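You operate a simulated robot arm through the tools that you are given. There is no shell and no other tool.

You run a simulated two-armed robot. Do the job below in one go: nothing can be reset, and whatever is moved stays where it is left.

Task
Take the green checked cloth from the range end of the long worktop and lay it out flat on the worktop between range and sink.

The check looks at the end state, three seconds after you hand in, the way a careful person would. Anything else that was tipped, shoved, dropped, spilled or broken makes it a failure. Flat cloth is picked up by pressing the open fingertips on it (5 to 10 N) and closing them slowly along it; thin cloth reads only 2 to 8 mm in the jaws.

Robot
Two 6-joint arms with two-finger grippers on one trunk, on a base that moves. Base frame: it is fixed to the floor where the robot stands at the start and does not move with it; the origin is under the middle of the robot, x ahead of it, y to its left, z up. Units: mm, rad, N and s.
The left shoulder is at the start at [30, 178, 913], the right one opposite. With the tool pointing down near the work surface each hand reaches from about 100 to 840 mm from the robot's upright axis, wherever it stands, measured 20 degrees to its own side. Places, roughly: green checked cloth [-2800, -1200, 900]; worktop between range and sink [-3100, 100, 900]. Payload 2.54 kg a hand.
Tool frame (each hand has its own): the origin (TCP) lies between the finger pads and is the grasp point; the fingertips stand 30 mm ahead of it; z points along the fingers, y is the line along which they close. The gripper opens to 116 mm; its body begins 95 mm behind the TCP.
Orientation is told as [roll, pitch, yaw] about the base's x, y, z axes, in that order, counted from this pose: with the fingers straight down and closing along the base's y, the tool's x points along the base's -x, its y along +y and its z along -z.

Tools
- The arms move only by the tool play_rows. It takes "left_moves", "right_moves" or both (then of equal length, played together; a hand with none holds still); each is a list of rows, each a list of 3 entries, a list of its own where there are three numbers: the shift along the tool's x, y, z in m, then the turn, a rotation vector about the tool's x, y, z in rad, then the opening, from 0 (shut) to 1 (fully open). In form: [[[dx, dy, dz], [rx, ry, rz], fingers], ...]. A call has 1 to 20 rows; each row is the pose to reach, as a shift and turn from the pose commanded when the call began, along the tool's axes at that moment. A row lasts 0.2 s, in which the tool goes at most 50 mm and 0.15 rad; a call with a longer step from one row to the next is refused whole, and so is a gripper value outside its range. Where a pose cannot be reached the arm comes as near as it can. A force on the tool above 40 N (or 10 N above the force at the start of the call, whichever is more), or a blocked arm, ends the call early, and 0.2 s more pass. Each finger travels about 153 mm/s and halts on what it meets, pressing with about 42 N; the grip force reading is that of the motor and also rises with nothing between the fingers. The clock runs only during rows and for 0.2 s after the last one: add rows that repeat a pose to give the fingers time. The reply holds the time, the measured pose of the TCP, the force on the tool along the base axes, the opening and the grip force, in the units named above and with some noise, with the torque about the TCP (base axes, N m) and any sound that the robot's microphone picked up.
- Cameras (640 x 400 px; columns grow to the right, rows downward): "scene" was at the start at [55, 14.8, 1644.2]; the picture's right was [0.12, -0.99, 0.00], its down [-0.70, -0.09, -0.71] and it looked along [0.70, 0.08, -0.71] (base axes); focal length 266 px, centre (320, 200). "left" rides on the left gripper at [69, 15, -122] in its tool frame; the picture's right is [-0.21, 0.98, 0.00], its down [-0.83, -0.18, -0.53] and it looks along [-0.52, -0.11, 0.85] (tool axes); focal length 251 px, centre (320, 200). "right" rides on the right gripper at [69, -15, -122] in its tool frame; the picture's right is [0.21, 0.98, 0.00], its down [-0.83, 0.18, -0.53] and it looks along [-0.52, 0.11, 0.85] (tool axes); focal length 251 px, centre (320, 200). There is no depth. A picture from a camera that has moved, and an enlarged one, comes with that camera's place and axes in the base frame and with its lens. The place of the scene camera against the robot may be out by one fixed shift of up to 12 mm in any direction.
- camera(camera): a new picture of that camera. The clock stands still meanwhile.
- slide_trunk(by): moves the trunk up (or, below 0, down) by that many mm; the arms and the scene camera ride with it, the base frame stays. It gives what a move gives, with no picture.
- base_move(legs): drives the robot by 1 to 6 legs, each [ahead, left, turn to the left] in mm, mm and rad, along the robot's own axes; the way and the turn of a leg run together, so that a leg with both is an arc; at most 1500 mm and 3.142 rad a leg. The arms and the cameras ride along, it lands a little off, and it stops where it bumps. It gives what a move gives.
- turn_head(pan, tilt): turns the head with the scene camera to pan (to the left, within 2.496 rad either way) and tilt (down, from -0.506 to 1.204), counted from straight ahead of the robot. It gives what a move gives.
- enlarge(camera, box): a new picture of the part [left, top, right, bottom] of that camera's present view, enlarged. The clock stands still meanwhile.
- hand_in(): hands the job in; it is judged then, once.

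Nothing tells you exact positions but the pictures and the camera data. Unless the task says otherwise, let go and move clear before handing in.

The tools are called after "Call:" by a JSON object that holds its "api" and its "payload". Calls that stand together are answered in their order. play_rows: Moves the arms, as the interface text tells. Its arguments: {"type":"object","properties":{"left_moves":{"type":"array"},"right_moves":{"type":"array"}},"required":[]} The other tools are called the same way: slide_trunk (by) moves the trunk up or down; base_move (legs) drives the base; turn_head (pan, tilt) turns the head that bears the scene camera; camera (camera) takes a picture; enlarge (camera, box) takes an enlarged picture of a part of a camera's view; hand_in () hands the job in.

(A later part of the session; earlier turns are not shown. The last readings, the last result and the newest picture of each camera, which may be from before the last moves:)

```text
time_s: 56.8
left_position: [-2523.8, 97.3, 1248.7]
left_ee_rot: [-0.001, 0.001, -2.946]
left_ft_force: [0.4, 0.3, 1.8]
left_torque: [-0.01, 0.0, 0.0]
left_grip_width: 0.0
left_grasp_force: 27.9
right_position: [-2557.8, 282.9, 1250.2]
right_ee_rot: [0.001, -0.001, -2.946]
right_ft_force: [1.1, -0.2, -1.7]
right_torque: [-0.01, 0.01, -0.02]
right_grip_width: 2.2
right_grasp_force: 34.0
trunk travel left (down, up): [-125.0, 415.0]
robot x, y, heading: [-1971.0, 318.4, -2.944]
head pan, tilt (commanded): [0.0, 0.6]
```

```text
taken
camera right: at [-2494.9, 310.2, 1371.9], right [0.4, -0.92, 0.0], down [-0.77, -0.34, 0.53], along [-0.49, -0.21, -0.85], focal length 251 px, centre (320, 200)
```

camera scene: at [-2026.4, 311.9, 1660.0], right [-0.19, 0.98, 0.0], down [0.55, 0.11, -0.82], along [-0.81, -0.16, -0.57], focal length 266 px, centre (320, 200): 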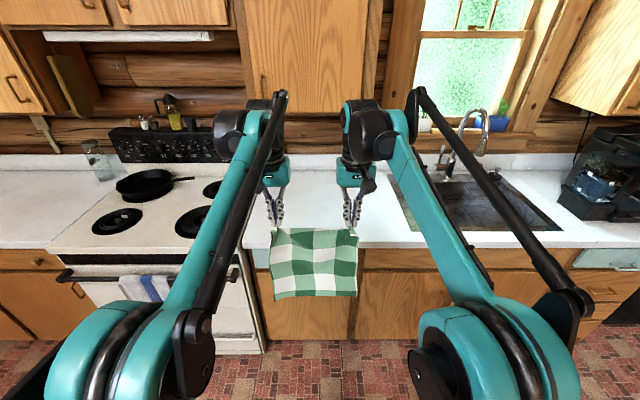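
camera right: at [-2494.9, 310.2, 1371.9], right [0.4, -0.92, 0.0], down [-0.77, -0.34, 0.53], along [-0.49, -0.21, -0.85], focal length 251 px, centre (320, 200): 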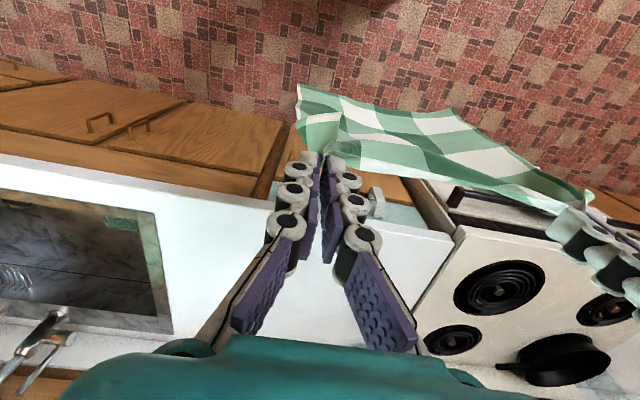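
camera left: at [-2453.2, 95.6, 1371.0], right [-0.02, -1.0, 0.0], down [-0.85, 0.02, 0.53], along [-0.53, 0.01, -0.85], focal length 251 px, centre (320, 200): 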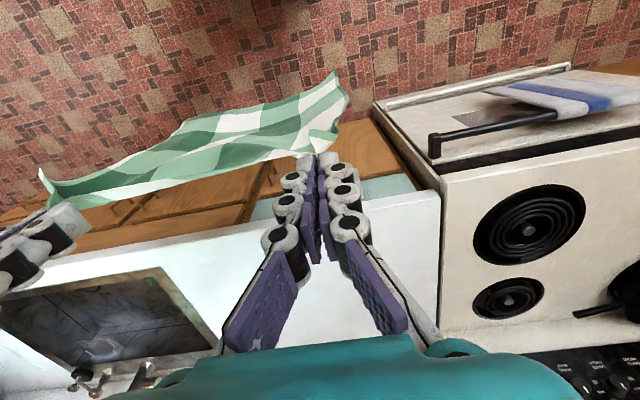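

The cloth still hangs neatly between the hands. I enlarge the target stretch to measure where range, sink, front edge and upper cabinet are.

Call:
{"api": "enlarge", "payload": {"camera": "scene", "box": [200, 120, 440, 270]}}

Call:
{"api": "enlarge", "payload": {"camera": "scene", "box": [200, 0, 440, 150]}}

```text
2.67 times, centred on (320, 195) of scene
camera zoom: at [-2026.4, 311.9, 1660.0], right [-0.19, 0.98, 0.0], down [0.55, 0.11, -0.82], along [-0.81, -0.16, -0.57], focal length 709 px, centre (320, 213)
```

zoom: 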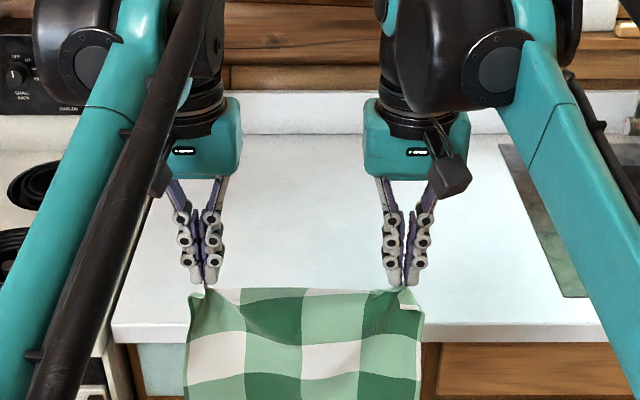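

```text
2.67 times, centred on (320, 75) of scene
camera zoom: at [-2026.4, 311.9, 1660.0], right [-0.19, 0.98, 0.0], down [0.55, 0.11, -0.82], along [-0.81, -0.16, -0.57], focal length 709 px, centre (320, 533)
```

zoom: 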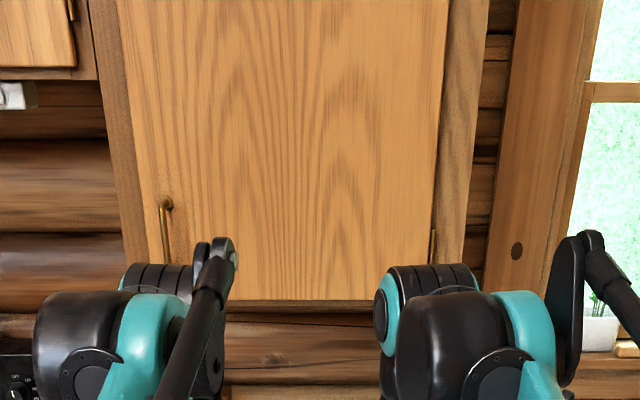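

The target stretch runs from about 310 mm left to 390 mm right of my axis and is 620 mm deep; its front edge is 850 mm ahead, and an upper cabinet overhangs the back half from about z 1340. To get the cloth's far edge deep enough under the cabinet I will tilt the hands forward, so first I raise the trunk while still clear of everything.

Call:
{"api": "slide_trunk", "payload": {"by": 120}}

Call:
{"api": "play_rows", "payload": {"left_moves": [[[-0.005, 0, 0.006], [0, -0.1, 0], 0.0], [[-0.01, 0, 0.012], [0, -0.2, 0], 0.0], [[-0.015, 0, 0.018], [0, -0.3, 0], 0.0], [[-0.02, 0, 0.024], [0, -0.4, 0], 0.0], [[-0.025, 0, 0.03], [0, -0.5, 0], 0.0], [[-0.03, 0, 0.036], [0, -0.6, 0], 0.0], [[-0.03, 0, 0.036], [0, -0.6, 0], 0.0]], "right_moves": [[[-0.005, 0, 0.006], [0, -0.1, 0], 0.0], [[-0.01, 0, 0.012], [0, -0.2, 0], 0.0], [[-0.015, 0, 0.018], [0, -0.3, 0], 0.0], [[-0.02, 0, 0.024], [0, -0.4, 0], 0.0], [[-0.025, 0, 0.03], [0, -0.5, 0], 0.0], [[-0.03, 0, 0.036], [0, -0.6, 0], 0.0], [[-0.03, 0, 0.036], [0, -0.6, 0], 0.0]]}}

Call:
{"api": "camera", "payload": {"camera": "scene"}}

```text
time_s: 58.3
left_position: [-2525.1, 96.3, 1368.3]
left_ee_rot: [0.001, 0.0, -2.945]
left_ft_force: [-0.9, -0.3, -0.7]
left_torque: [0.01, 0.01, -0.04]
left_grip_width: 1.6
left_grasp_force: 29.7
right_position: [-2559.1, 282.5, 1368.9]
right_ee_rot: [0.0, -0.001, -2.947]
right_ft_force: [0.8, -0.9, -1.9]
right_torque: [-0.05, 0.03, 0.05]
right_grip_width: 0.9
right_grasp_force: 28.6
trunk travel left (down, up): [-245.0, 295.0]
robot x, y, heading: [-1973.5, 316.5, -2.949]
head pan, tilt (commanded): [0.0, 0.6]
```

```text
time_s: 59.9
left_position: [-2553.5, 91.1, 1332.4]
left_ee_rot: [-0.001, -0.6, -2.945]
left_ft_force: [0.5, 0.3, 0.0]
left_torque: [-0.03, -0.02, 0.0]
left_grip_width: 1.0
left_grasp_force: 33.3
right_position: [-2587.7, 276.8, 1333.0]
right_ee_rot: [0.001, -0.601, -2.946]
right_ft_force: [-0.6, -0.1, -1.8]
right_torque: [0.02, 0.0, 0.01]
right_grip_width: 2.0
right_grasp_force: 30.5
trunk travel left (down, up): [-245.0, 295.0]
robot x, y, heading: [-1973.3, 320.2, -2.943]
head pan, tilt (commanded): [0.0, 0.6]
```

```text
taken
camera scene: at [-2027.6, 311.6, 1780.0], right [-0.19, 0.98, 0.0], down [0.55, 0.11, -0.82], along [-0.81, -0.16, -0.57], focal length 266 px, centre (320, 200)
```

scene: 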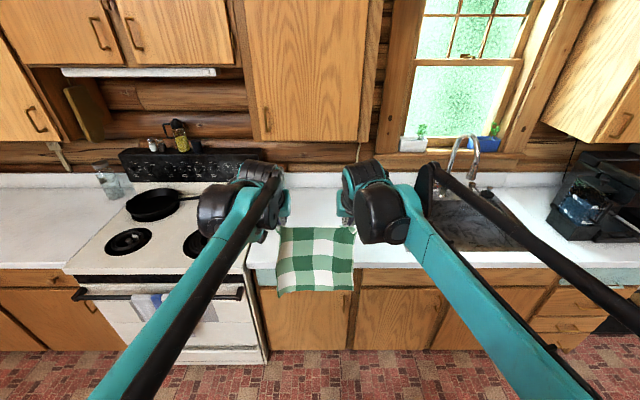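

The tilt goes the right way, and triangulating from two heights puts the cabinet's lower front edge at z 1334, 328 mm behind the worktop edge. I tilt further to about 66° and lower slightly, still clear of the worktop.

Call:
{"api": "play_rows", "payload": {"left_moves": [[[-0.001, 0, 0.007], [0, -0.092, 0], 0.0], [[-0.002, 0, 0.014], [0, -0.183, 0], 0.0], [[-0.003, 0, 0.022], [0, -0.275, 0], 0.0], [[-0.004, 0, 0.029], [0, -0.367, 0], 0.0], [[-0.006, 0, 0.036], [0, -0.458, 0], 0.0], [[-0.007, 0, 0.043], [0, -0.55, 0], 0.0], [[-0.007, 0, 0.043], [0, -0.55, 0], 0.0]], "right_moves": [[[-0.001, 0, 0.007], [0, -0.092, 0], 0.0], [[-0.002, 0, 0.014], [0, -0.183, 0], 0.0], [[-0.003, 0, 0.022], [0, -0.275, 0], 0.0], [[-0.004, 0, 0.029], [0, -0.367, 0], 0.0], [[-0.006, 0, 0.036], [0, -0.458, 0], 0.0], [[-0.007, 0, 0.043], [0, -0.55, 0], 0.0], [[-0.007, 0, 0.043], [0, -0.55, 0], 0.0]]}}

Call:
{"api": "camera", "payload": {"camera": "scene"}}

Call:
{"api": "camera", "payload": {"camera": "left"}}

Call:
{"api": "camera", "payload": {"camera": "right"}}

```text
time_s: 61.5
left_position: [-2582.7, 86.4, 1302.5]
left_ee_rot: [0.001, -1.152, -2.947]
left_ft_force: [3.0, -0.1, 0.1]
left_torque: [0.05, 0.0, 0.02]
left_grip_width: 0.0
left_grasp_force: 28.2
right_position: [-2615.9, 271.7, 1302.3]
right_ee_rot: [-0.001, -1.152, -2.946]
right_ft_force: [0.0, -0.9, -0.5]
right_torque: [0.01, -0.02, 0.03]
right_grip_width: 1.6
right_grasp_force: 31.1
trunk travel left (down, up): [-245.0, 295.0]
robot x, y, heading: [-1974.3, 317.1, -2.945]
head pan, tilt (commanded): [0.0, 0.6]
```

```text
taken
camera scene: at [-2025.9, 312.0, 1780.1], right [-0.19, 0.98, 0.0], down [0.55, 0.11, -0.83], along [-0.81, -0.16, -0.56], focal length 266 px, centre (320, 200)
```

scene: 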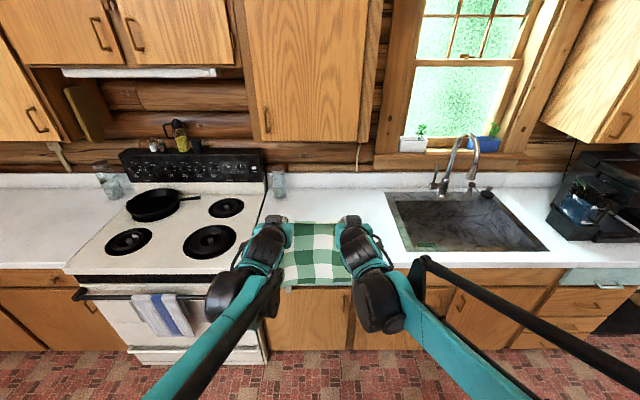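

```text
taken
camera left: at [-2442.7, 97.7, 1288.0], right [0.1, -0.97, 0.2], down [0.11, 0.21, 0.97], along [-0.99, -0.08, 0.13], focal length 251 px, centre (320, 200)
```

left: 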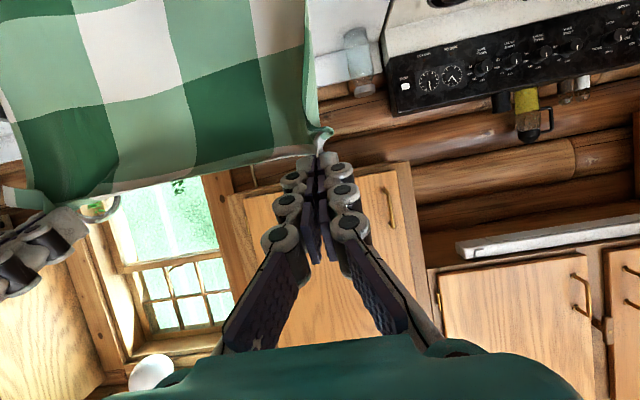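

```text
taken
camera right: at [-2484.0, 312.5, 1289.1], right [0.28, -0.94, -0.2], down [0.18, -0.15, 0.97], along [-0.94, -0.3, 0.13], focal length 251 px, centre (320, 200)
```

right: 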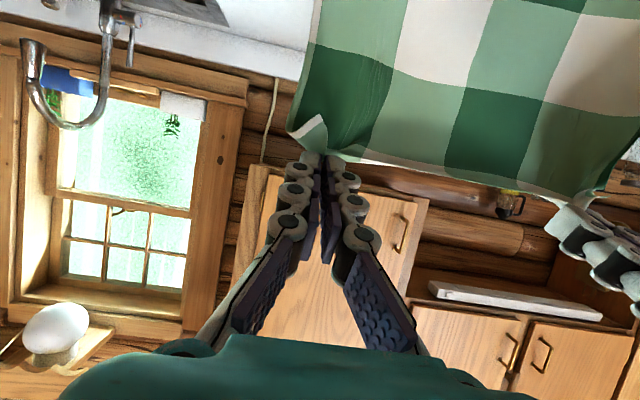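

Both grips hold. Nothing stands where the cloth will go (a jar at the back left is well beyond it), so I drive up to the worktop with the cloth hanging about 90 mm above it.

Call:
{"api": "base_move", "payload": {"legs": [[250, -40, 0], [165, 0, 0]]}}

Call:
{"api": "camera", "payload": {"camera": "scene"}}

Call:
{"api": "camera", "payload": {"camera": "left"}}

Call:
{"api": "camera", "payload": {"camera": "right"}}

```text
time_s: 64.4
left_position: [-2998.4, 44.7, 1300.5]
left_ee_rot: [0.002, -1.148, -2.946]
left_ft_force: [-0.2, 0.8, -0.8]
left_torque: [0.05, 0.0, -0.02]
left_grip_width: 0.8
left_grasp_force: 28.5
right_position: [-3031.6, 231.0, 1300.6]
right_ee_rot: [0.001, -1.149, -2.946]
right_ft_force: [-0.5, -0.6, -0.9]
right_torque: [0.03, -0.01, 0.01]
right_grip_width: 1.3
right_grasp_force: 30.8
trunk travel left (down, up): [-245.0, 295.0]
robot x, y, heading: [-2386.8, 278.2, -2.946]
head pan, tilt (commanded): [0.0, 0.6]
```

```text
taken
camera scene: at [-2442.5, 270.3, 1780.0], right [-0.19, 0.98, 0.0], down [0.56, 0.11, -0.82], along [-0.81, -0.16, -0.57], focal length 266 px, centre (320, 200)
```

scene: 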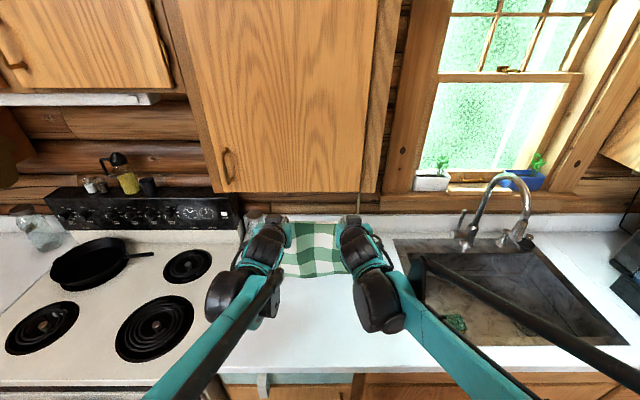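

```text
taken
camera left: at [-2858.8, 56.4, 1287.4], right [0.1, -0.98, 0.2], down [0.11, 0.21, 0.97], along [-0.99, -0.08, 0.13], focal length 251 px, centre (320, 200)
```

left: 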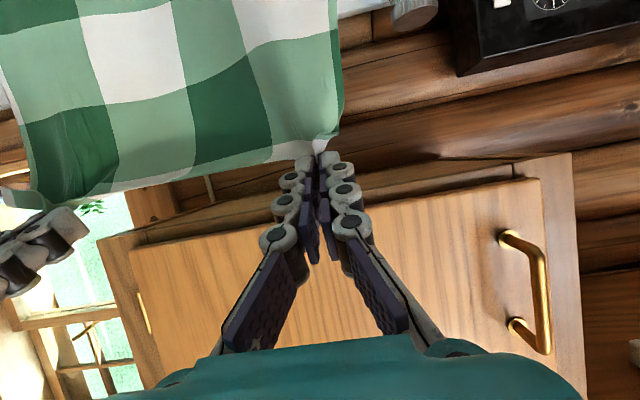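

```text
taken
camera right: at [-2899.9, 271.3, 1288.5], right [0.28, -0.94, -0.2], down [0.18, -0.15, 0.97], along [-0.94, -0.3, 0.13], focal length 251 px, centre (320, 200)
```

right: 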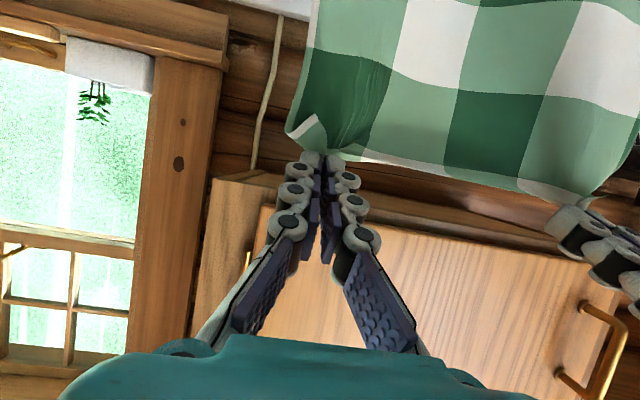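

I'm at the worktop with the near front edge about 430 mm from my axis and the cloth hanging over it. Now I push the tilted hands 150 mm further in, below the cabinet, and down so the cloth's lower edge is about 30 mm above the surface.

Call:
{"api": "play_rows", "payload": {"left_moves": [[[-0.0006, 0, 0.016], [0, 0, 0], 0.0], [[-0.0013, 0, 0.032], [0, 0, 0], 0.0], [[-0.002, 0, 0.048], [0, 0, 0], 0.0], [[-0.0026, 0, 0.064], [0, 0, 0], 0.0], [[-0.0033, 0, 0.08], [0, 0, 0], 0.0], [[-0.004, 0, 0.096], [0, 0, 0], 0.0], [[-0.0046, 0, 0.112], [0, 0, 0], 0.0], [[-0.0052, 0, 0.128], [0, 0, 0], 0.0], [[-0.0059, 0, 0.145], [0, 0, 0], 0.0], [[-0.0065, 0, 0.161], [0, 0, 0], 0.0], [[-0.0065, 0, 0.161], [0, 0, 0], 0.0], [[-0.0065, 0, 0.161], [0, 0, 0], 0.0], [[-0.0065, 0, 0.161], [0, 0, 0], 0.0], [[-0.0065, 0, 0.161], [0, 0, 0], 0.0]], "right_moves": [[[-0.0006, 0, 0.016], [0, 0, 0], 0.0], [[-0.0013, 0, 0.032], [0, 0, 0], 0.0], [[-0.002, 0, 0.048], [0, 0, 0], 0.0], [[-0.0026, 0, 0.064], [0, 0, 0], 0.0], [[-0.0033, 0, 0.08], [0, 0, 0], 0.0], [[-0.004, 0, 0.096], [0, 0, 0], 0.0], [[-0.0046, 0, 0.112], [0, 0, 0], 0.0], [[-0.0052, 0, 0.128], [0, 0, 0], 0.0], [[-0.0059, 0, 0.145], [0, 0, 0], 0.0], [[-0.0065, 0, 0.161], [0, 0, 0], 0.0], [[-0.0065, 0, 0.161], [0, 0, 0], 0.0], [[-0.0065, 0, 0.161], [0, 0, 0], 0.0], [[-0.0065, 0, 0.161], [0, 0, 0], 0.0], [[-0.0065, 0, 0.161], [0, 0, 0], 0.0]]}}

Call:
{"api": "camera", "payload": {"camera": "scene"}}

Call:
{"api": "camera", "payload": {"camera": "left"}}

Call:
{"api": "camera", "payload": {"camera": "right"}}

```text
time_s: 67.4
left_position: [-3144.2, 15.5, 1241.4]
left_ee_rot: [0.001, -1.151, -2.944]
left_ft_force: [-1.2, 0.1, -0.8]
left_torque: [0.0, 0.01, 0.01]
left_grip_width: 2.3
left_grasp_force: 34.1
right_position: [-3178.4, 202.8, 1242.5]
right_ee_rot: [-0.001, -1.151, -2.946]
right_ft_force: [-0.3, -0.5, 0.1]
right_torque: [0.03, 0.01, -0.01]
right_grip_width: 0.9
right_grasp_force: 30.2
trunk travel left (down, up): [-245.0, 295.0]
robot x, y, heading: [-2388.7, 280.4, -2.945]
head pan, tilt (commanded): [0.0, 0.6]
```

```text
taken
camera scene: at [-2441.0, 270.5, 1780.0], right [-0.19, 0.98, 0.0], down [0.55, 0.11, -0.82], along [-0.81, -0.16, -0.57], focal length 266 px, centre (320, 200)
```

scene: 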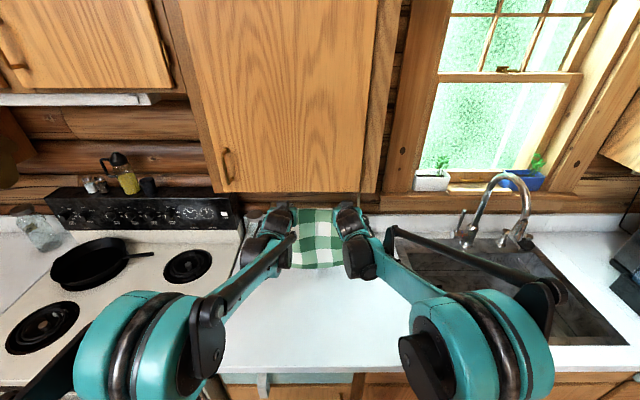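

```text
taken
camera left: at [-3003.5, 27.5, 1227.6], right [0.1, -0.98, 0.2], down [0.11, 0.21, 0.97], along [-0.99, -0.08, 0.13], focal length 251 px, centre (320, 200)
```

left: 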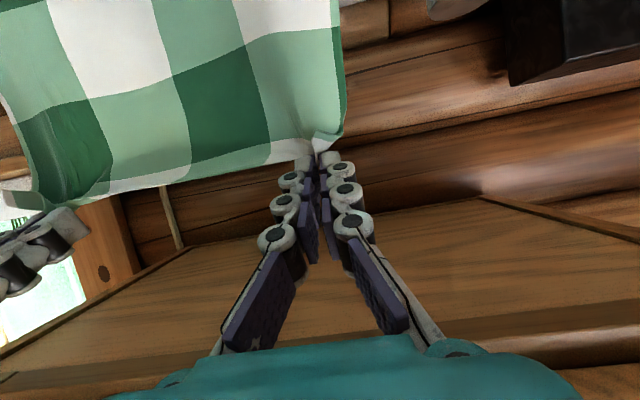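

```text
taken
camera right: at [-3045.7, 243.2, 1229.0], right [0.28, -0.94, -0.2], down [0.18, -0.15, 0.97], along [-0.94, -0.3, 0.13], focal length 251 px, centre (320, 200)
```

right: 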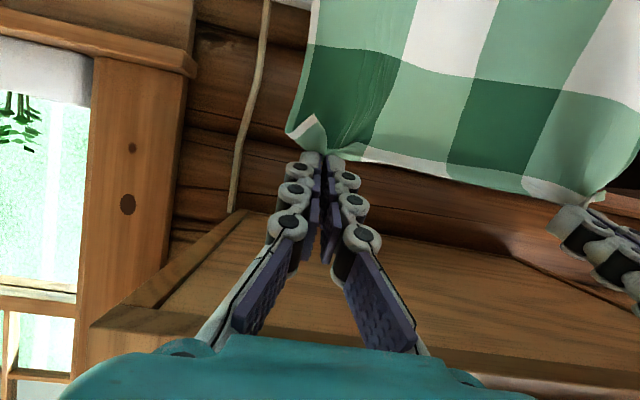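

The hands are under the cabinet with the cloth's lower edge just above the worktop, about 380 mm in from the front. I lower until the far edge just touches, then check.

Call:
{"api": "play_rows", "payload": {"left_moves": [[[0.0076, 0, 0.0034], [0, 0, 0], 0.0], [[0.0152, 0, 0.0068], [0, 0, 0], 0.0], [[0.0227, 0, 0.0102], [0, 0, 0], 0.0], [[0.0303, 0, 0.0136], [0, 0, 0], 0.0], [[0.0303, 0, 0.0136], [0, 0, 0], 0.0]], "right_moves": [[[0.0076, 0, 0.0034], [0, 0, 0], 0.0], [[0.0152, 0, 0.0068], [0, 0, 0], 0.0], [[0.0227, 0, 0.0102], [0, 0, 0], 0.0], [[0.0303, 0, 0.0136], [0, 0, 0], 0.0], [[0.0303, 0, 0.0136], [0, 0, 0], 0.0]]}}

Call:
{"api": "enlarge", "payload": {"camera": "scene", "box": [230, 180, 410, 300]}}

```text
time_s: 68.6
left_position: [-3144.9, 16.2, 1207.5]
left_ee_rot: [-0.002, -1.151, -2.947]
left_ft_force: [2.0, -0.4, 0.3]
left_torque: [0.0, 0.01, 0.03]
left_grip_width: 0.6
left_grasp_force: 32.7
right_position: [-3177.0, 202.2, 1209.6]
right_ee_rot: [0.0, -1.151, -2.946]
right_ft_force: [-0.2, -0.3, -0.2]
right_torque: [0.04, 0.02, -0.03]
right_grip_width: 1.5
right_grasp_force: 30.5
trunk travel left (down, up): [-245.0, 295.0]
robot x, y, heading: [-2387.3, 276.8, -2.949]
head pan, tilt (commanded): [0.0, 0.6]
```

```text
3.33 times, centred on (320, 240) of scene
camera zoom: at [-2440.3, 270.7, 1780.1], right [-0.19, 0.98, 0.0], down [0.55, 0.11, -0.83], along [-0.81, -0.16, -0.56], focal length 886 px, centre (320, 67)
```

zoom: 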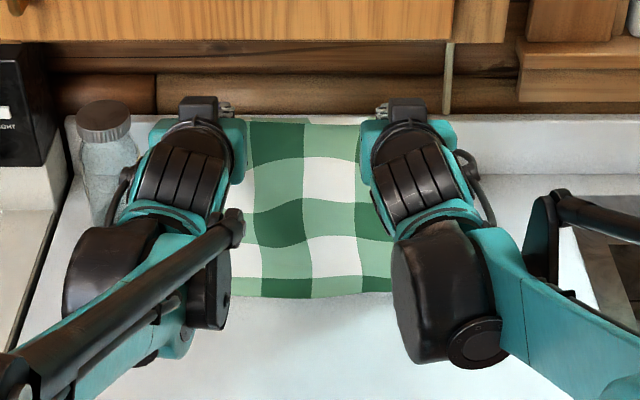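

The lower edge is at the surface about 383 mm in. I now start drawing back and down along the laying curve, first part only, and check.

Call:
{"api": "play_rows", "payload": {"left_moves": [[[0.0048, 0, -0.0063], [0, 0.01, 0], 0.0], [[0.0095, 0, -0.0125], [0, 0.02, 0], 0.0], [[0.0143, 0, -0.0188], [0, 0.03, 0], 0.0], [[0.0243, 0, -0.0279], [0, 0.053, 0], 0.0], [[0.0344, 0, -0.0371], [0, 0.077, 0], 0.0], [[0.0444, 0, -0.0462], [0, 0.1, 0], 0.0], [[0.0582, 0, -0.0556], [0, 0.133, 0], 0.0], [[0.0721, 0, -0.0651], [0, 0.167, 0], 0.0], [[0.0859, 0, -0.0745], [0, 0.2, 0], 0.0]], "right_moves": [[[0.0048, 0, -0.0063], [0, 0.01, 0], 0.0], [[0.0095, 0, -0.0125], [0, 0.02, 0], 0.0], [[0.0143, 0, -0.0188], [0, 0.03, 0], 0.0], [[0.0243, 0, -0.0279], [0, 0.053, 0], 0.0], [[0.0344, 0, -0.0371], [0, 0.077, 0], 0.0], [[0.0444, 0, -0.0462], [0, 0.1, 0], 0.0], [[0.0582, 0, -0.0556], [0, 0.133, 0], 0.0], [[0.0721, 0, -0.0651], [0, 0.167, 0], 0.0], [[0.0859, 0, -0.0745], [0, 0.2, 0], 0.0]]}}

Call:
{"api": "camera", "payload": {"camera": "scene"}}

Call:
{"api": "camera", "payload": {"camera": "left"}}

Call:
{"api": "camera", "payload": {"camera": "right"}}

```text
time_s: 70.6
left_position: [-3043.5, 37.1, 1160.9]
left_ee_rot: [0.0, -0.95, -2.946]
left_ft_force: [-1.1, 0.0, -0.9]
left_torque: [0.03, 0.02, -0.04]
left_grip_width: 1.5
left_grasp_force: 29.2
right_position: [-3076.6, 221.8, 1161.1]
right_ee_rot: [0.001, -0.949, -2.946]
right_ft_force: [-0.4, -0.2, 0.1]
right_torque: [-0.03, 0.01, 0.01]
right_grip_width: 1.3
right_grasp_force: 30.7
trunk travel left (down, up): [-245.0, 295.0]
robot x, y, heading: [-2388.2, 278.6, -2.948]
head pan, tilt (commanded): [0.0, 0.6]
```

```text
taken
camera scene: at [-2440.0, 270.7, 1780.1], right [-0.19, 0.98, 0.0], down [0.55, 0.11, -0.83], along [-0.81, -0.16, -0.56], focal length 266 px, centre (320, 200)
```

scene: 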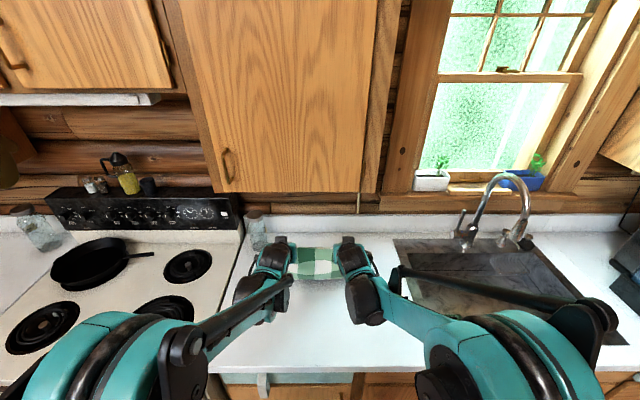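

```text
taken
camera left: at [-2903.4, 47.8, 1175.1], right [0.07, -0.98, 0.17], down [-0.08, 0.17, 0.98], along [-0.99, -0.08, -0.07], focal length 251 px, centre (320, 200)
```

left: 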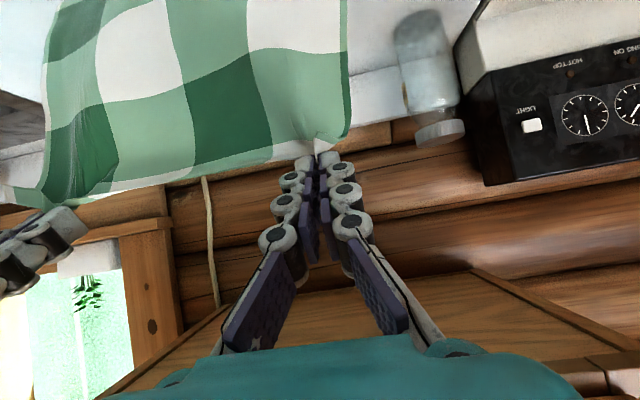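

```text
taken
camera right: at [-2944.1, 262.8, 1176.3], right [0.31, -0.93, -0.17], down [-0.01, -0.19, 0.98], along [-0.95, -0.3, -0.07], focal length 251 px, centre (320, 200)
```

right: 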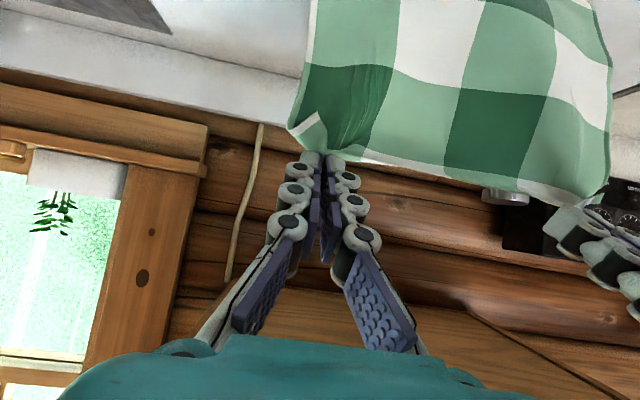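

Call:
{"api": "enlarge", "payload": {"camera": "scene", "box": [230, 200, 410, 320]}}

```text
3.33 times, centred on (320, 260) of scene
camera zoom: at [-2440.0, 270.7, 1780.1], right [-0.19, 0.98, 0.0], down [0.55, 0.11, -0.83], along [-0.81, -0.16, -0.56], focal length 886 px, centre (320, 0)
```

zoom: 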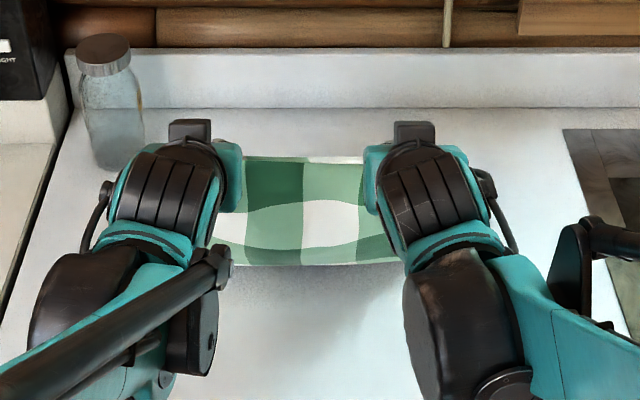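

The far edge has stayed put and the cloth is laying down in a smooth curve. I continue back and down along the curve while turning the hands upright.

Call:
{"api": "play_rows", "payload": {"left_moves": [[[0.0133, 0, -0.0038], [0, 0.033, 0], 0.0], [[0.0267, 0, -0.0076], [0, 0.065, 0], 0.0], [[0.04, 0, -0.0114], [0, 0.098, 0], 0.0], [[0.0533, 0, -0.0152], [0, 0.13, 0], 0.0], [[0.0674, 0, -0.0175], [0, 0.165, 0], 0.0], [[0.0815, 0, -0.0199], [0, 0.2, 0], 0.0], [[0.0956, 0, -0.0222], [0, 0.235, 0], 0.0], [[0.1097, 0, -0.0245], [0, 0.27, 0], 0.0], [[0.1234, 0, -0.025], [0, 0.31, 0], 0.0], [[0.137, 0, -0.0255], [0, 0.35, 0], 0.0], [[0.1507, 0, -0.026], [0, 0.39, 0], 0.0], [[0.1643, 0, -0.0265], [0, 0.43, 0], 0.0], [[0.1764, 0, -0.0253], [0, 0.473, 0], 0.0], [[0.1886, 0, -0.0242], [0, 0.515, 0], 0.0], [[0.2007, 0, -0.023], [0, 0.558, 0], 0.0], [[0.2128, 0, -0.0218], [0, 0.6, 0], 0.0]], "right_moves": [[[0.0133, 0, -0.0038], [0, 0.033, 0], 0.0], [[0.0267, 0, -0.0076], [0, 0.065, 0], 0.0], [[0.04, 0, -0.0114], [0, 0.098, 0], 0.0], [[0.0533, 0, -0.0152], [0, 0.13, 0], 0.0], [[0.0674, 0, -0.0175], [0, 0.165, 0], 0.0], [[0.0815, 0, -0.0199], [0, 0.2, 0], 0.0], [[0.0956, 0, -0.0222], [0, 0.235, 0], 0.0], [[0.1097, 0, -0.0245], [0, 0.27, 0], 0.0], [[0.1234, 0, -0.025], [0, 0.31, 0], 0.0], [[0.137, 0, -0.0255], [0, 0.35, 0], 0.0], [[0.1507, 0, -0.026], [0, 0.39, 0], 0.0], [[0.1643, 0, -0.0265], [0, 0.43, 0], 0.0], [[0.1764, 0, -0.0253], [0, 0.473, 0], 0.0], [[0.1886, 0, -0.0242], [0, 0.515, 0], 0.0], [[0.2007, 0, -0.023], [0, 0.558, 0], 0.0], [[0.2128, 0, -0.0218], [0, 0.6, 0], 0.0]]}}

Call:
{"api": "enlarge", "payload": {"camera": "scene", "box": [200, 200, 440, 350]}}

Call:
{"api": "camera", "payload": {"camera": "left"}}

Call:
{"api": "camera", "payload": {"camera": "right"}}

```text
time_s: 74.0
left_position: [-2904.4, 62.2, 1000.1]
left_ee_rot: [-0.001, -0.349, -2.946]
left_ft_force: [0.3, -0.3, 1.4]
left_torque: [0.09, 0.04, 0.02]
left_grip_width: 0.1
left_grasp_force: 26.9
right_position: [-2939.4, 248.1, 1000.6]
right_ee_rot: [-0.001, -0.35, -2.945]
right_ft_force: [0.3, -0.6, 0.1]
right_torque: [0.0, -0.01, -0.01]
right_grip_width: 1.2
right_grasp_force: 30.4
trunk travel left (down, up): [-245.0, 295.0]
robot x, y, heading: [-2389.6, 278.4, -2.945]
head pan, tilt (commanded): [0.0, 0.6]
```

```text
2.67 times, centred on (320, 275) of scene
camera zoom: at [-2441.5, 270.4, 1780.0], right [-0.19, 0.98, 0.0], down [0.55, 0.11, -0.82], along [-0.81, -0.16, -0.57], focal length 709 px, centre (320, 0)
```

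zoom: 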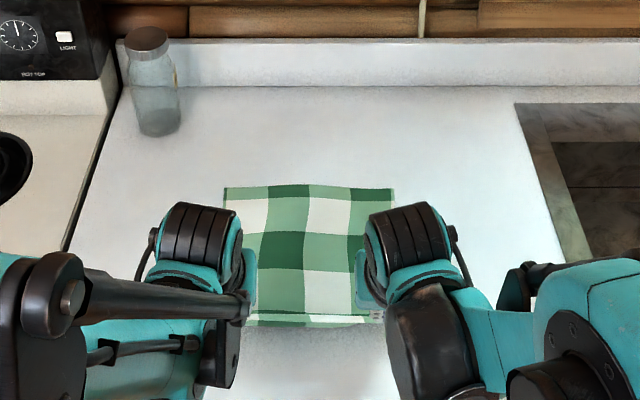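

```text
taken
camera left: at [-2796.7, 68.6, 1090.1], right [-0.01, -1.0, 0.07], down [-0.62, 0.06, 0.78], along [-0.79, -0.04, -0.62], focal length 251 px, centre (320, 200)
```

left: 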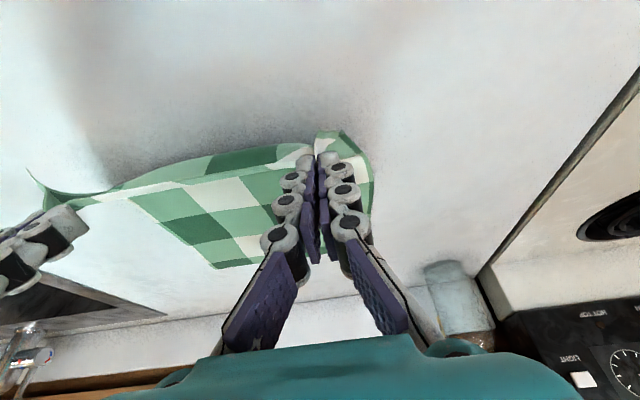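

```text
taken
camera right: at [-2838.5, 283.6, 1091.9], right [0.39, -0.92, -0.07], down [-0.55, -0.29, 0.78], along [-0.74, -0.26, -0.62], focal length 251 px, centre (320, 200)
```

right: 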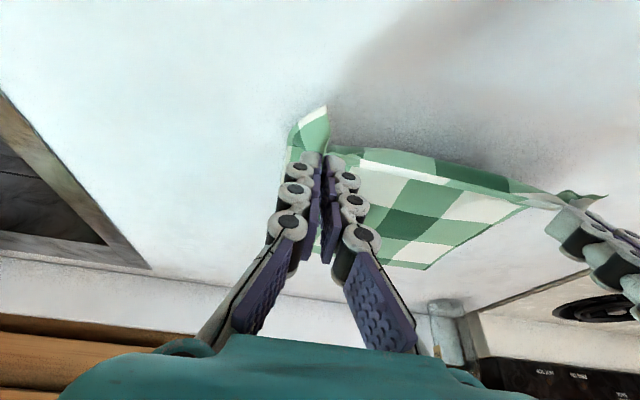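

The far edge lies straight and flat about 375 mm in, well centred between range and sink. I bring the near edge down to just above the surface with the hands upright.

Call:
{"api": "play_rows", "payload": {"left_moves": [[[0.0072, 0, 0.0073], [0, 0.045, 0], 0.0], [[0.0145, 0, 0.0145], [0, 0.09, 0], 0.0], [[0.0217, 0, 0.0218], [0, 0.135, 0], 0.0], [[0.0289, 0, 0.029], [0, 0.18, 0], 0.0], [[0.0328, 0, 0.034], [0, 0.237, 0], 0.0], [[0.0366, 0, 0.039], [0, 0.293, 0], 0.0], [[0.0405, 0, 0.044], [0, 0.35, 0], 0.0], [[0.0405, 0, 0.044], [0, 0.35, 0], 0.0]], "right_moves": [[[0.0072, 0, 0.0073], [0, 0.045, 0], 0.0], [[0.0145, 0, 0.0145], [0, 0.09, 0], 0.0], [[0.0217, 0, 0.0218], [0, 0.135, 0], 0.0], [[0.0289, 0, 0.029], [0, 0.18, 0], 0.0], [[0.0328, 0, 0.034], [0, 0.237, 0], 0.0], [[0.0366, 0, 0.039], [0, 0.293, 0], 0.0], [[0.0405, 0, 0.044], [0, 0.35, 0], 0.0], [[0.0405, 0, 0.044], [0, 0.35, 0], 0.0]]}}

Call:
{"api": "enlarge", "payload": {"camera": "scene", "box": [200, 200, 440, 350]}}

Call:
{"api": "camera", "payload": {"camera": "left"}}

Call:
{"api": "camera", "payload": {"camera": "right"}}

```text
time_s: 75.8
left_position: [-2881.6, 67.7, 945.6]
left_ee_rot: [-0.001, 0.001, -2.947]
left_ft_force: [1.4, 0.1, 2.2]
left_torque: [0.03, 0.01, 0.02]
left_grip_width: 0.0
left_grasp_force: 28.0
right_position: [-2915.2, 252.8, 945.8]
right_ee_rot: [0.0, 0.0, -2.944]
right_ft_force: [-0.4, -0.6, 0.0]
right_torque: [-0.02, 0.02, -0.03]
right_grip_width: 1.4
right_grasp_force: 30.7
trunk travel left (down, up): [-245.0, 295.0]
robot x, y, heading: [-2389.5, 277.0, -2.948]
head pan, tilt (commanded): [0.0, 0.6]
```

```text
2.67 times, centred on (320, 275) of scene
camera zoom: at [-2439.9, 270.8, 1780.1], right [-0.19, 0.98, 0.0], down [0.55, 0.11, -0.83], along [-0.81, -0.16, -0.56], focal length 709 px, centre (320, 0)
```

zoom: 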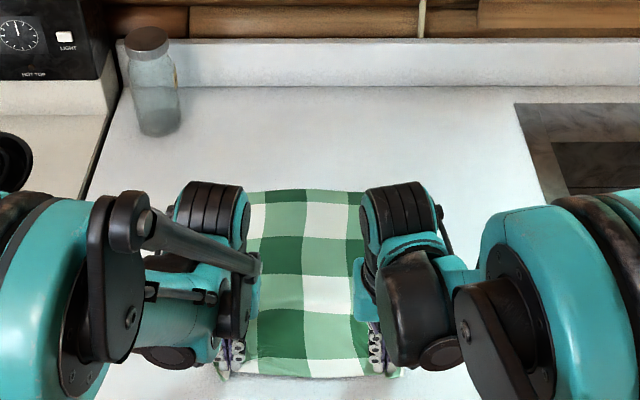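

```text
taken
camera left: at [-2810.5, 65.9, 1066.7], right [-0.02, -1.0, 0.0], down [-0.85, 0.02, 0.53], along [-0.53, 0.01, -0.85], focal length 251 px, centre (320, 200)
```

left: 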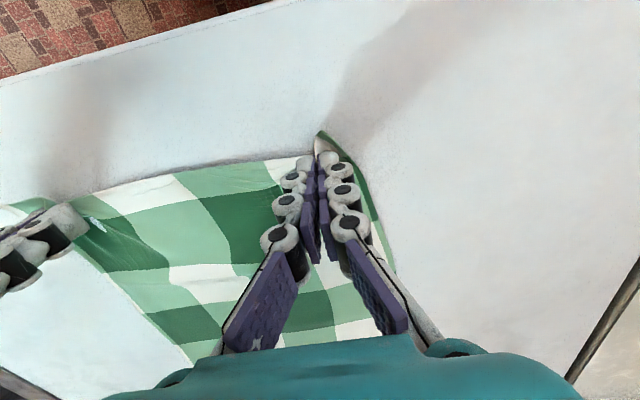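

```text
taken
camera right: at [-2851.8, 280.7, 1068.1], right [0.4, -0.92, 0.0], down [-0.78, -0.34, 0.53], along [-0.49, -0.21, -0.85], focal length 251 px, centre (320, 200)
```

right: 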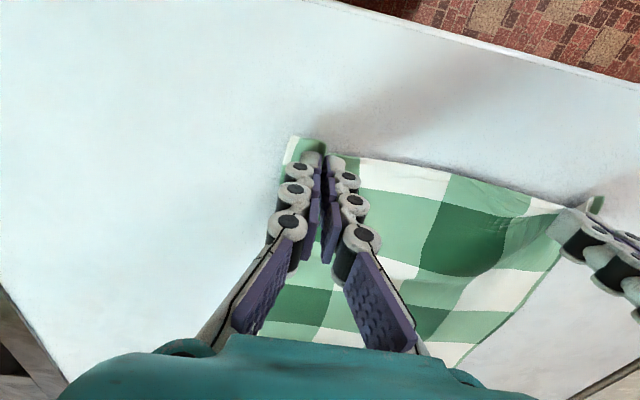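

The near edge is just above the worktop with a slight slack ripple left. I draw both hands about 11 mm toward me and 2 mm apart to take out the slack, and lower to the surface.

Call:
{"api": "play_rows", "payload": {"left_moves": [[[0.0025, 0.0005, 0.001], [0, 0, 0], 0.0], [[0.005, 0.001, 0.002], [0, 0, 0], 0.0], [[0.0075, 0.0015, 0.002], [0, 0, 0], 0.0], [[0.01, 0.002, 0.002], [0, 0, 0], 0.0], [[0.011, 0.002, 0.003], [0, 0, 0], 0.0], [[0.011, 0.002, 0.004], [0, 0, 0], 0.0], [[0.011, 0.002, 0.0045], [0, 0, 0], 0.0], [[0.011, 0.002, 0.0045], [0, 0, 0], 0.0]], "right_moves": [[[0.0025, -0.0005, 0.001], [0, 0, 0], 0.0], [[0.005, -0.001, 0.002], [0, 0, 0], 0.0], [[0.0075, -0.0015, 0.002], [0, 0, 0], 0.0], [[0.01, -0.002, 0.002], [0, 0, 0], 0.0], [[0.011, -0.002, 0.003], [0, 0, 0], 0.0], [[0.011, -0.002, 0.004], [0, 0, 0], 0.0], [[0.011, -0.002, 0.0045], [0, 0, 0], 0.0], [[0.011, -0.002, 0.0045], [0, 0, 0], 0.0]]}}

Call:
{"api": "enlarge", "payload": {"camera": "scene", "box": [200, 200, 440, 350]}}

Call:
{"api": "camera", "payload": {"camera": "left"}}

Call:
{"api": "camera", "payload": {"camera": "right"}}

```text
time_s: 77.6
left_position: [-2870.1, 68.0, 941.1]
left_ee_rot: [0.001, -0.003, -2.947]
left_ft_force: [-0.3, 0.7, 0.2]
left_torque: [0.03, -0.01, 0.02]
left_grip_width: 1.9
left_grasp_force: 30.1
right_position: [-2903.4, 256.0, 941.3]
right_ee_rot: [0.0, -0.001, -2.945]
right_ft_force: [-0.3, -0.4, 11.9]
right_torque: [-0.06, -0.04, 0.04]
right_grip_width: 1.1
right_grasp_force: 30.8
trunk travel left (down, up): [-245.0, 295.0]
robot x, y, heading: [-2390.2, 275.3, -2.946]
head pan, tilt (commanded): [0.0, 0.6]
```

```text
2.67 times, centred on (320, 275) of scene
camera zoom: at [-2439.6, 270.6, 1780.1], right [-0.19, 0.98, 0.0], down [0.55, 0.11, -0.83], along [-0.81, -0.16, -0.56], focal length 709 px, centre (320, 0)
```

zoom: 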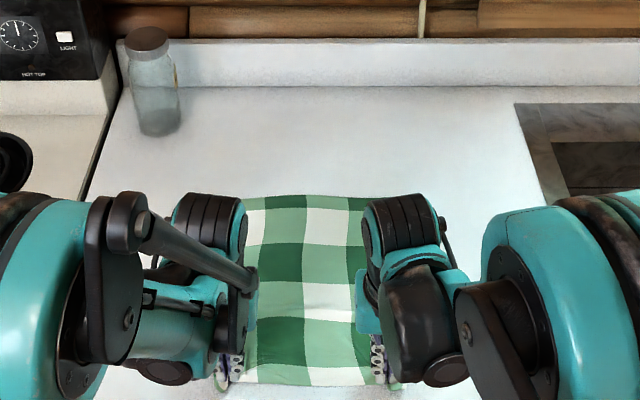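

```text
taken
camera left: at [-2799.1, 66.2, 1062.4], right [-0.02, -1.0, 0.0], down [-0.84, 0.02, 0.53], along [-0.53, 0.01, -0.84], focal length 251 px, centre (320, 200)
```

left: 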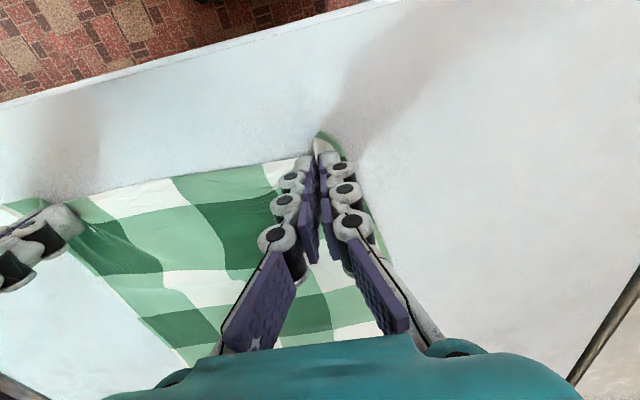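

```text
taken
camera right: at [-2841.0, 284.7, 1063.7], right [0.4, -0.92, 0.0], down [-0.77, -0.34, 0.53], along [-0.49, -0.21, -0.85], focal length 251 px, centre (320, 200)
```

right: 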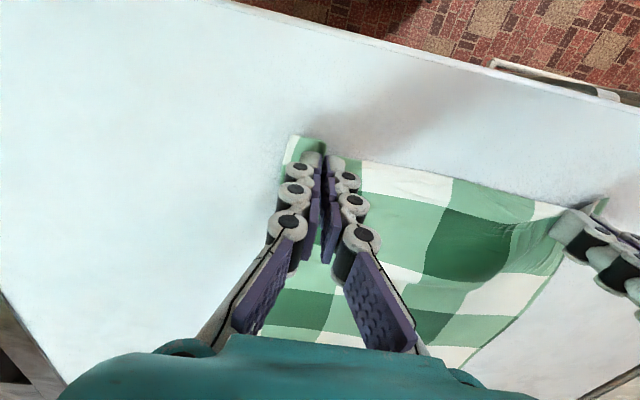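

The near edge now rests at the surface (right presses about 12 N, left barely touches). I press the left down 1 mm more, then open both slowly while shifting each hand outward, so the inner fingers stand still and the outer ones spread the gathered corners flat.

Call:
{"api": "play_rows", "payload": {"left_moves": [[[0, 0, 0.0006], [0, 0, 0], 0.0], [[0, 0, 0.0012], [0, 0, 0], 0.0], [[0, 0, 0.0012], [0, 0, 0], 0.0]], "right_moves": [[[0, 0, 0], [0, 0, 0], 0.0], [[0, 0, -0.0002], [0, 0, 0], 0.0], [[0, 0, -0.0002], [0, 0, 0], 0.0]]}}

Call:
{"api": "enlarge", "payload": {"camera": "left", "box": [200, 100, 460, 270]}}

Call:
{"api": "enlarge", "payload": {"camera": "right", "box": [200, 100, 460, 270]}}

```text
time_s: 78.4
left_position: [-2869.6, 68.6, 938.9]
left_ee_rot: [0.0, -0.003, -2.946]
left_ft_force: [-0.9, 0.5, 3.2]
left_torque: [0.05, -0.01, 0.03]
left_grip_width: 1.4
left_grasp_force: 30.9
right_position: [-2905.3, 256.7, 941.6]
right_ee_rot: [0.0, 0.001, -2.945]
right_ft_force: [-0.1, -0.9, 10.0]
right_torque: [-0.02, -0.05, -0.02]
right_grip_width: 1.2
right_grasp_force: 31.1
trunk travel left (down, up): [-245.0, 295.0]
robot x, y, heading: [-2387.2, 276.3, -2.942]
head pan, tilt (commanded): [0.0, 0.6]
```

```text
2.35 times, centred on (330, 185) of left
camera zoom: at [-2799.0, 66.1, 1061.1], right [-0.02, -1.0, 0.0], down [-0.84, 0.02, 0.53], along [-0.53, 0.01, -0.84], focal length 592 px, centre (296, 235)
```

zoom: 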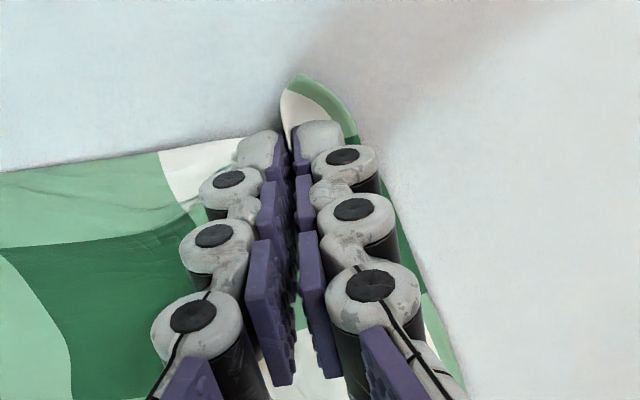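

```text
2.35 times, centred on (330, 185) of right
camera zoom: at [-2841.0, 284.8, 1063.7], right [0.4, -0.92, 0.0], down [-0.77, -0.34, 0.53], along [-0.49, -0.21, -0.85], focal length 592 px, centre (296, 235)
```

zoom: 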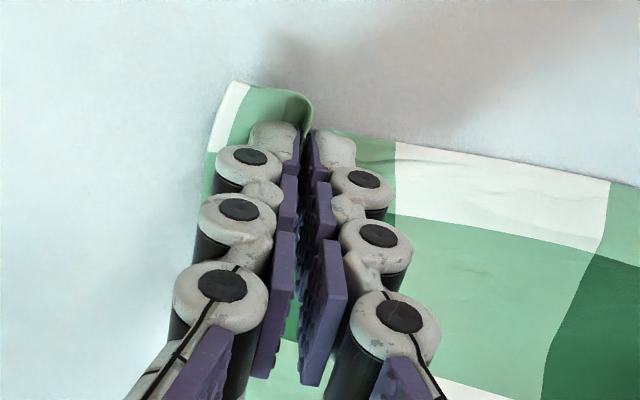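

Both tips are on the surface; the small corner flaps still stand up beside the jaws. I now open slowly while shifting outward, pressing lightly.

Call:
{"api": "play_rows", "payload": {"left_moves": [[[0, 0.0012, 0.0005], [0, 0, 0], 0.02], [[0, 0.0023, 0.0005], [0, 0, 0], 0.04], [[0, 0.0035, 0.0005], [0, 0, 0], 0.06], [[0, 0.0046, 0.0005], [0, 0, 0], 0.08], [[0, 0.0058, 0.0005], [0, 0, 0], 0.1], [[0, 0.007, 0.0005], [0, 0, 0], 0.12], [[0, 0.0081, 0.0005], [0, 0, 0], 0.14], [[0, 0.0093, 0.0005], [0, 0, 0], 0.16], [[0, 0.0104, 0.0005], [0, 0, 0], 0.18], [[0, 0.0116, 0.0005], [0, 0, 0], 0.2]], "right_moves": [[[0, -0.0012, 0], [0, 0, 0], 0.02], [[0, -0.0023, 0], [0, 0, 0], 0.04], [[0, -0.0035, 0], [0, 0, 0], 0.06], [[0, -0.0046, 0], [0, 0, 0], 0.08], [[0, -0.0058, 0], [0, 0, 0], 0.1], [[0, -0.007, 0], [0, 0, 0], 0.12], [[0, -0.0081, 0], [0, 0, 0], 0.14], [[0, -0.0093, 0], [0, 0, 0], 0.16], [[0, -0.0104, 0], [0, 0, 0], 0.18], [[0, -0.0116, 0], [0, 0, 0], 0.2]]}}

Call:
{"api": "enlarge", "payload": {"camera": "left", "box": [200, 100, 460, 270]}}

Call:
{"api": "enlarge", "payload": {"camera": "right", "box": [200, 100, 460, 270]}}

```text
time_s: 80.6
left_position: [-2870.1, 56.2, 937.8]
left_ee_rot: [0.0, 0.0, -2.947]
left_ft_force: [-0.1, 0.0, 4.8]
left_torque: [-0.01, -0.01, -0.01]
left_grip_width: 24.0
left_grasp_force: 0.0
right_position: [-2906.8, 267.3, 941.1]
right_ee_rot: [0.0, 0.0, -2.945]
right_ft_force: [-0.3, 0.3, 0.2]
right_torque: [0.02, 0.01, -0.02]
right_grip_width: 23.2
right_grasp_force: 0.0
trunk travel left (down, up): [-245.0, 295.0]
robot x, y, heading: [-2388.0, 274.5, -2.949]
head pan, tilt (commanded): [0.0, 0.6]
```

```text
2.35 times, centred on (330, 185) of left
camera zoom: at [-2797.4, 54.4, 1060.4], right [-0.02, -1.0, 0.0], down [-0.84, 0.02, 0.53], along [-0.53, 0.01, -0.85], focal length 592 px, centre (296, 235)
```

zoom: 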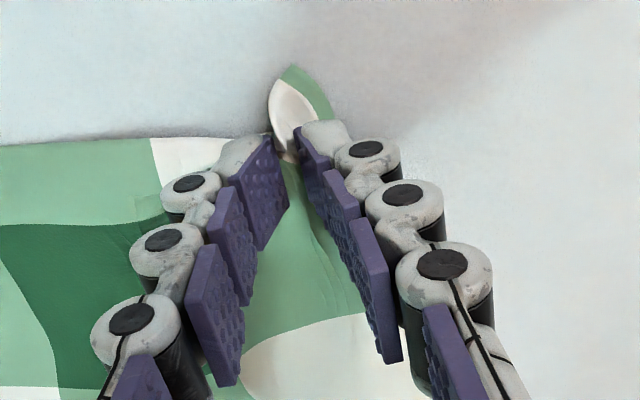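

```text
2.35 times, centred on (330, 185) of right
camera zoom: at [-2843.5, 296.1, 1063.7], right [0.4, -0.92, 0.0], down [-0.77, -0.34, 0.53], along [-0.49, -0.21, -0.85], focal length 592 px, centre (296, 235)
```

zoom: 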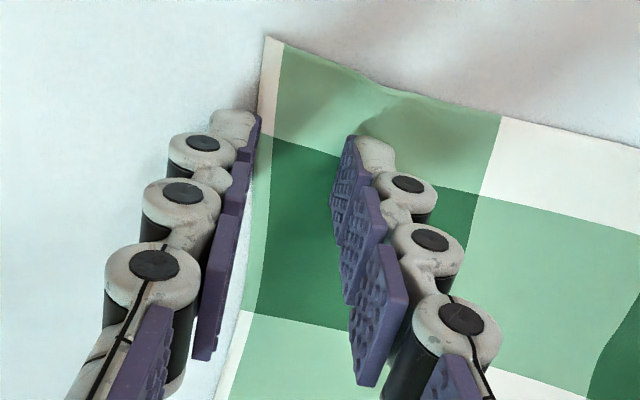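

The right corner has sprung out nearly flat; the left corner still stands in a small curl. I look at the whole before going on.

Call:
{"api": "camera", "payload": {"camera": "left"}}

Call:
{"api": "camera", "payload": {"camera": "right"}}

Call:
{"api": "enlarge", "payload": {"camera": "scene", "box": [200, 220, 440, 370]}}

```text
taken
camera left: at [-2797.4, 54.4, 1060.4], right [-0.02, -1.0, 0.0], down [-0.84, 0.02, 0.53], along [-0.53, 0.01, -0.85], focal length 251 px, centre (320, 200)
```

left: 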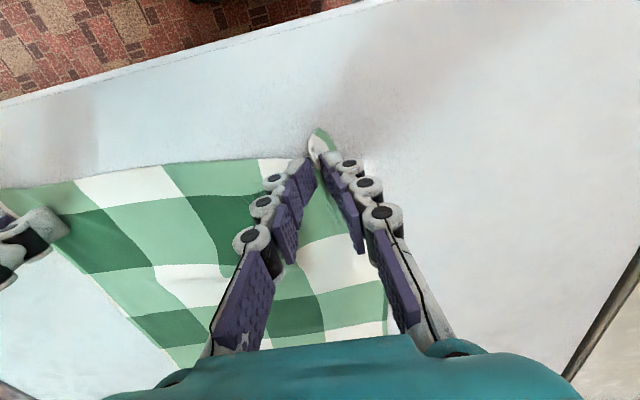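

```text
taken
camera right: at [-2843.5, 296.1, 1063.7], right [0.4, -0.92, 0.0], down [-0.77, -0.34, 0.53], along [-0.49, -0.21, -0.85], focal length 251 px, centre (320, 200)
```

right: 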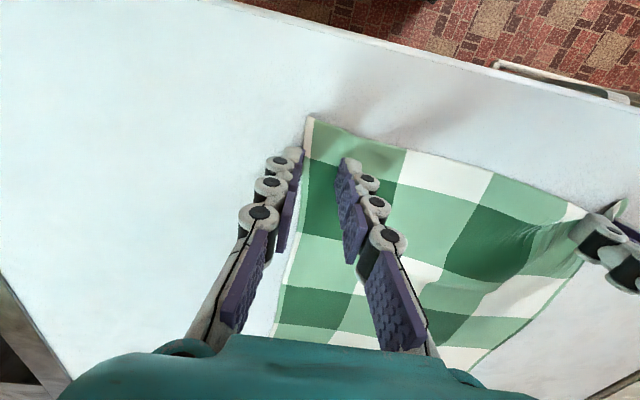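

```text
2.67 times, centred on (320, 295) of scene
camera zoom: at [-2439.9, 270.8, 1780.0], right [-0.19, 0.98, 0.0], down [0.55, 0.11, -0.83], along [-0.81, -0.16, -0.56], focal length 709 px, centre (320, -53)
```

zoom: 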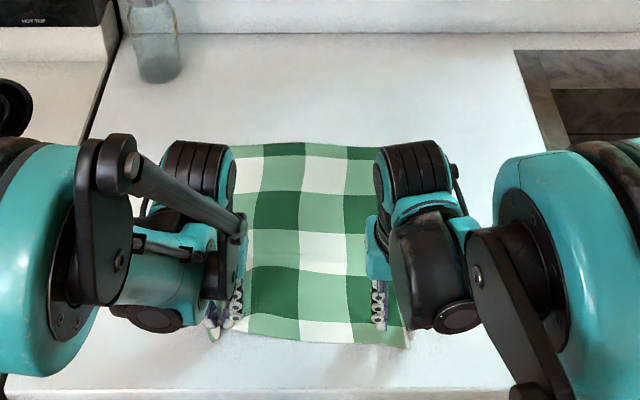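

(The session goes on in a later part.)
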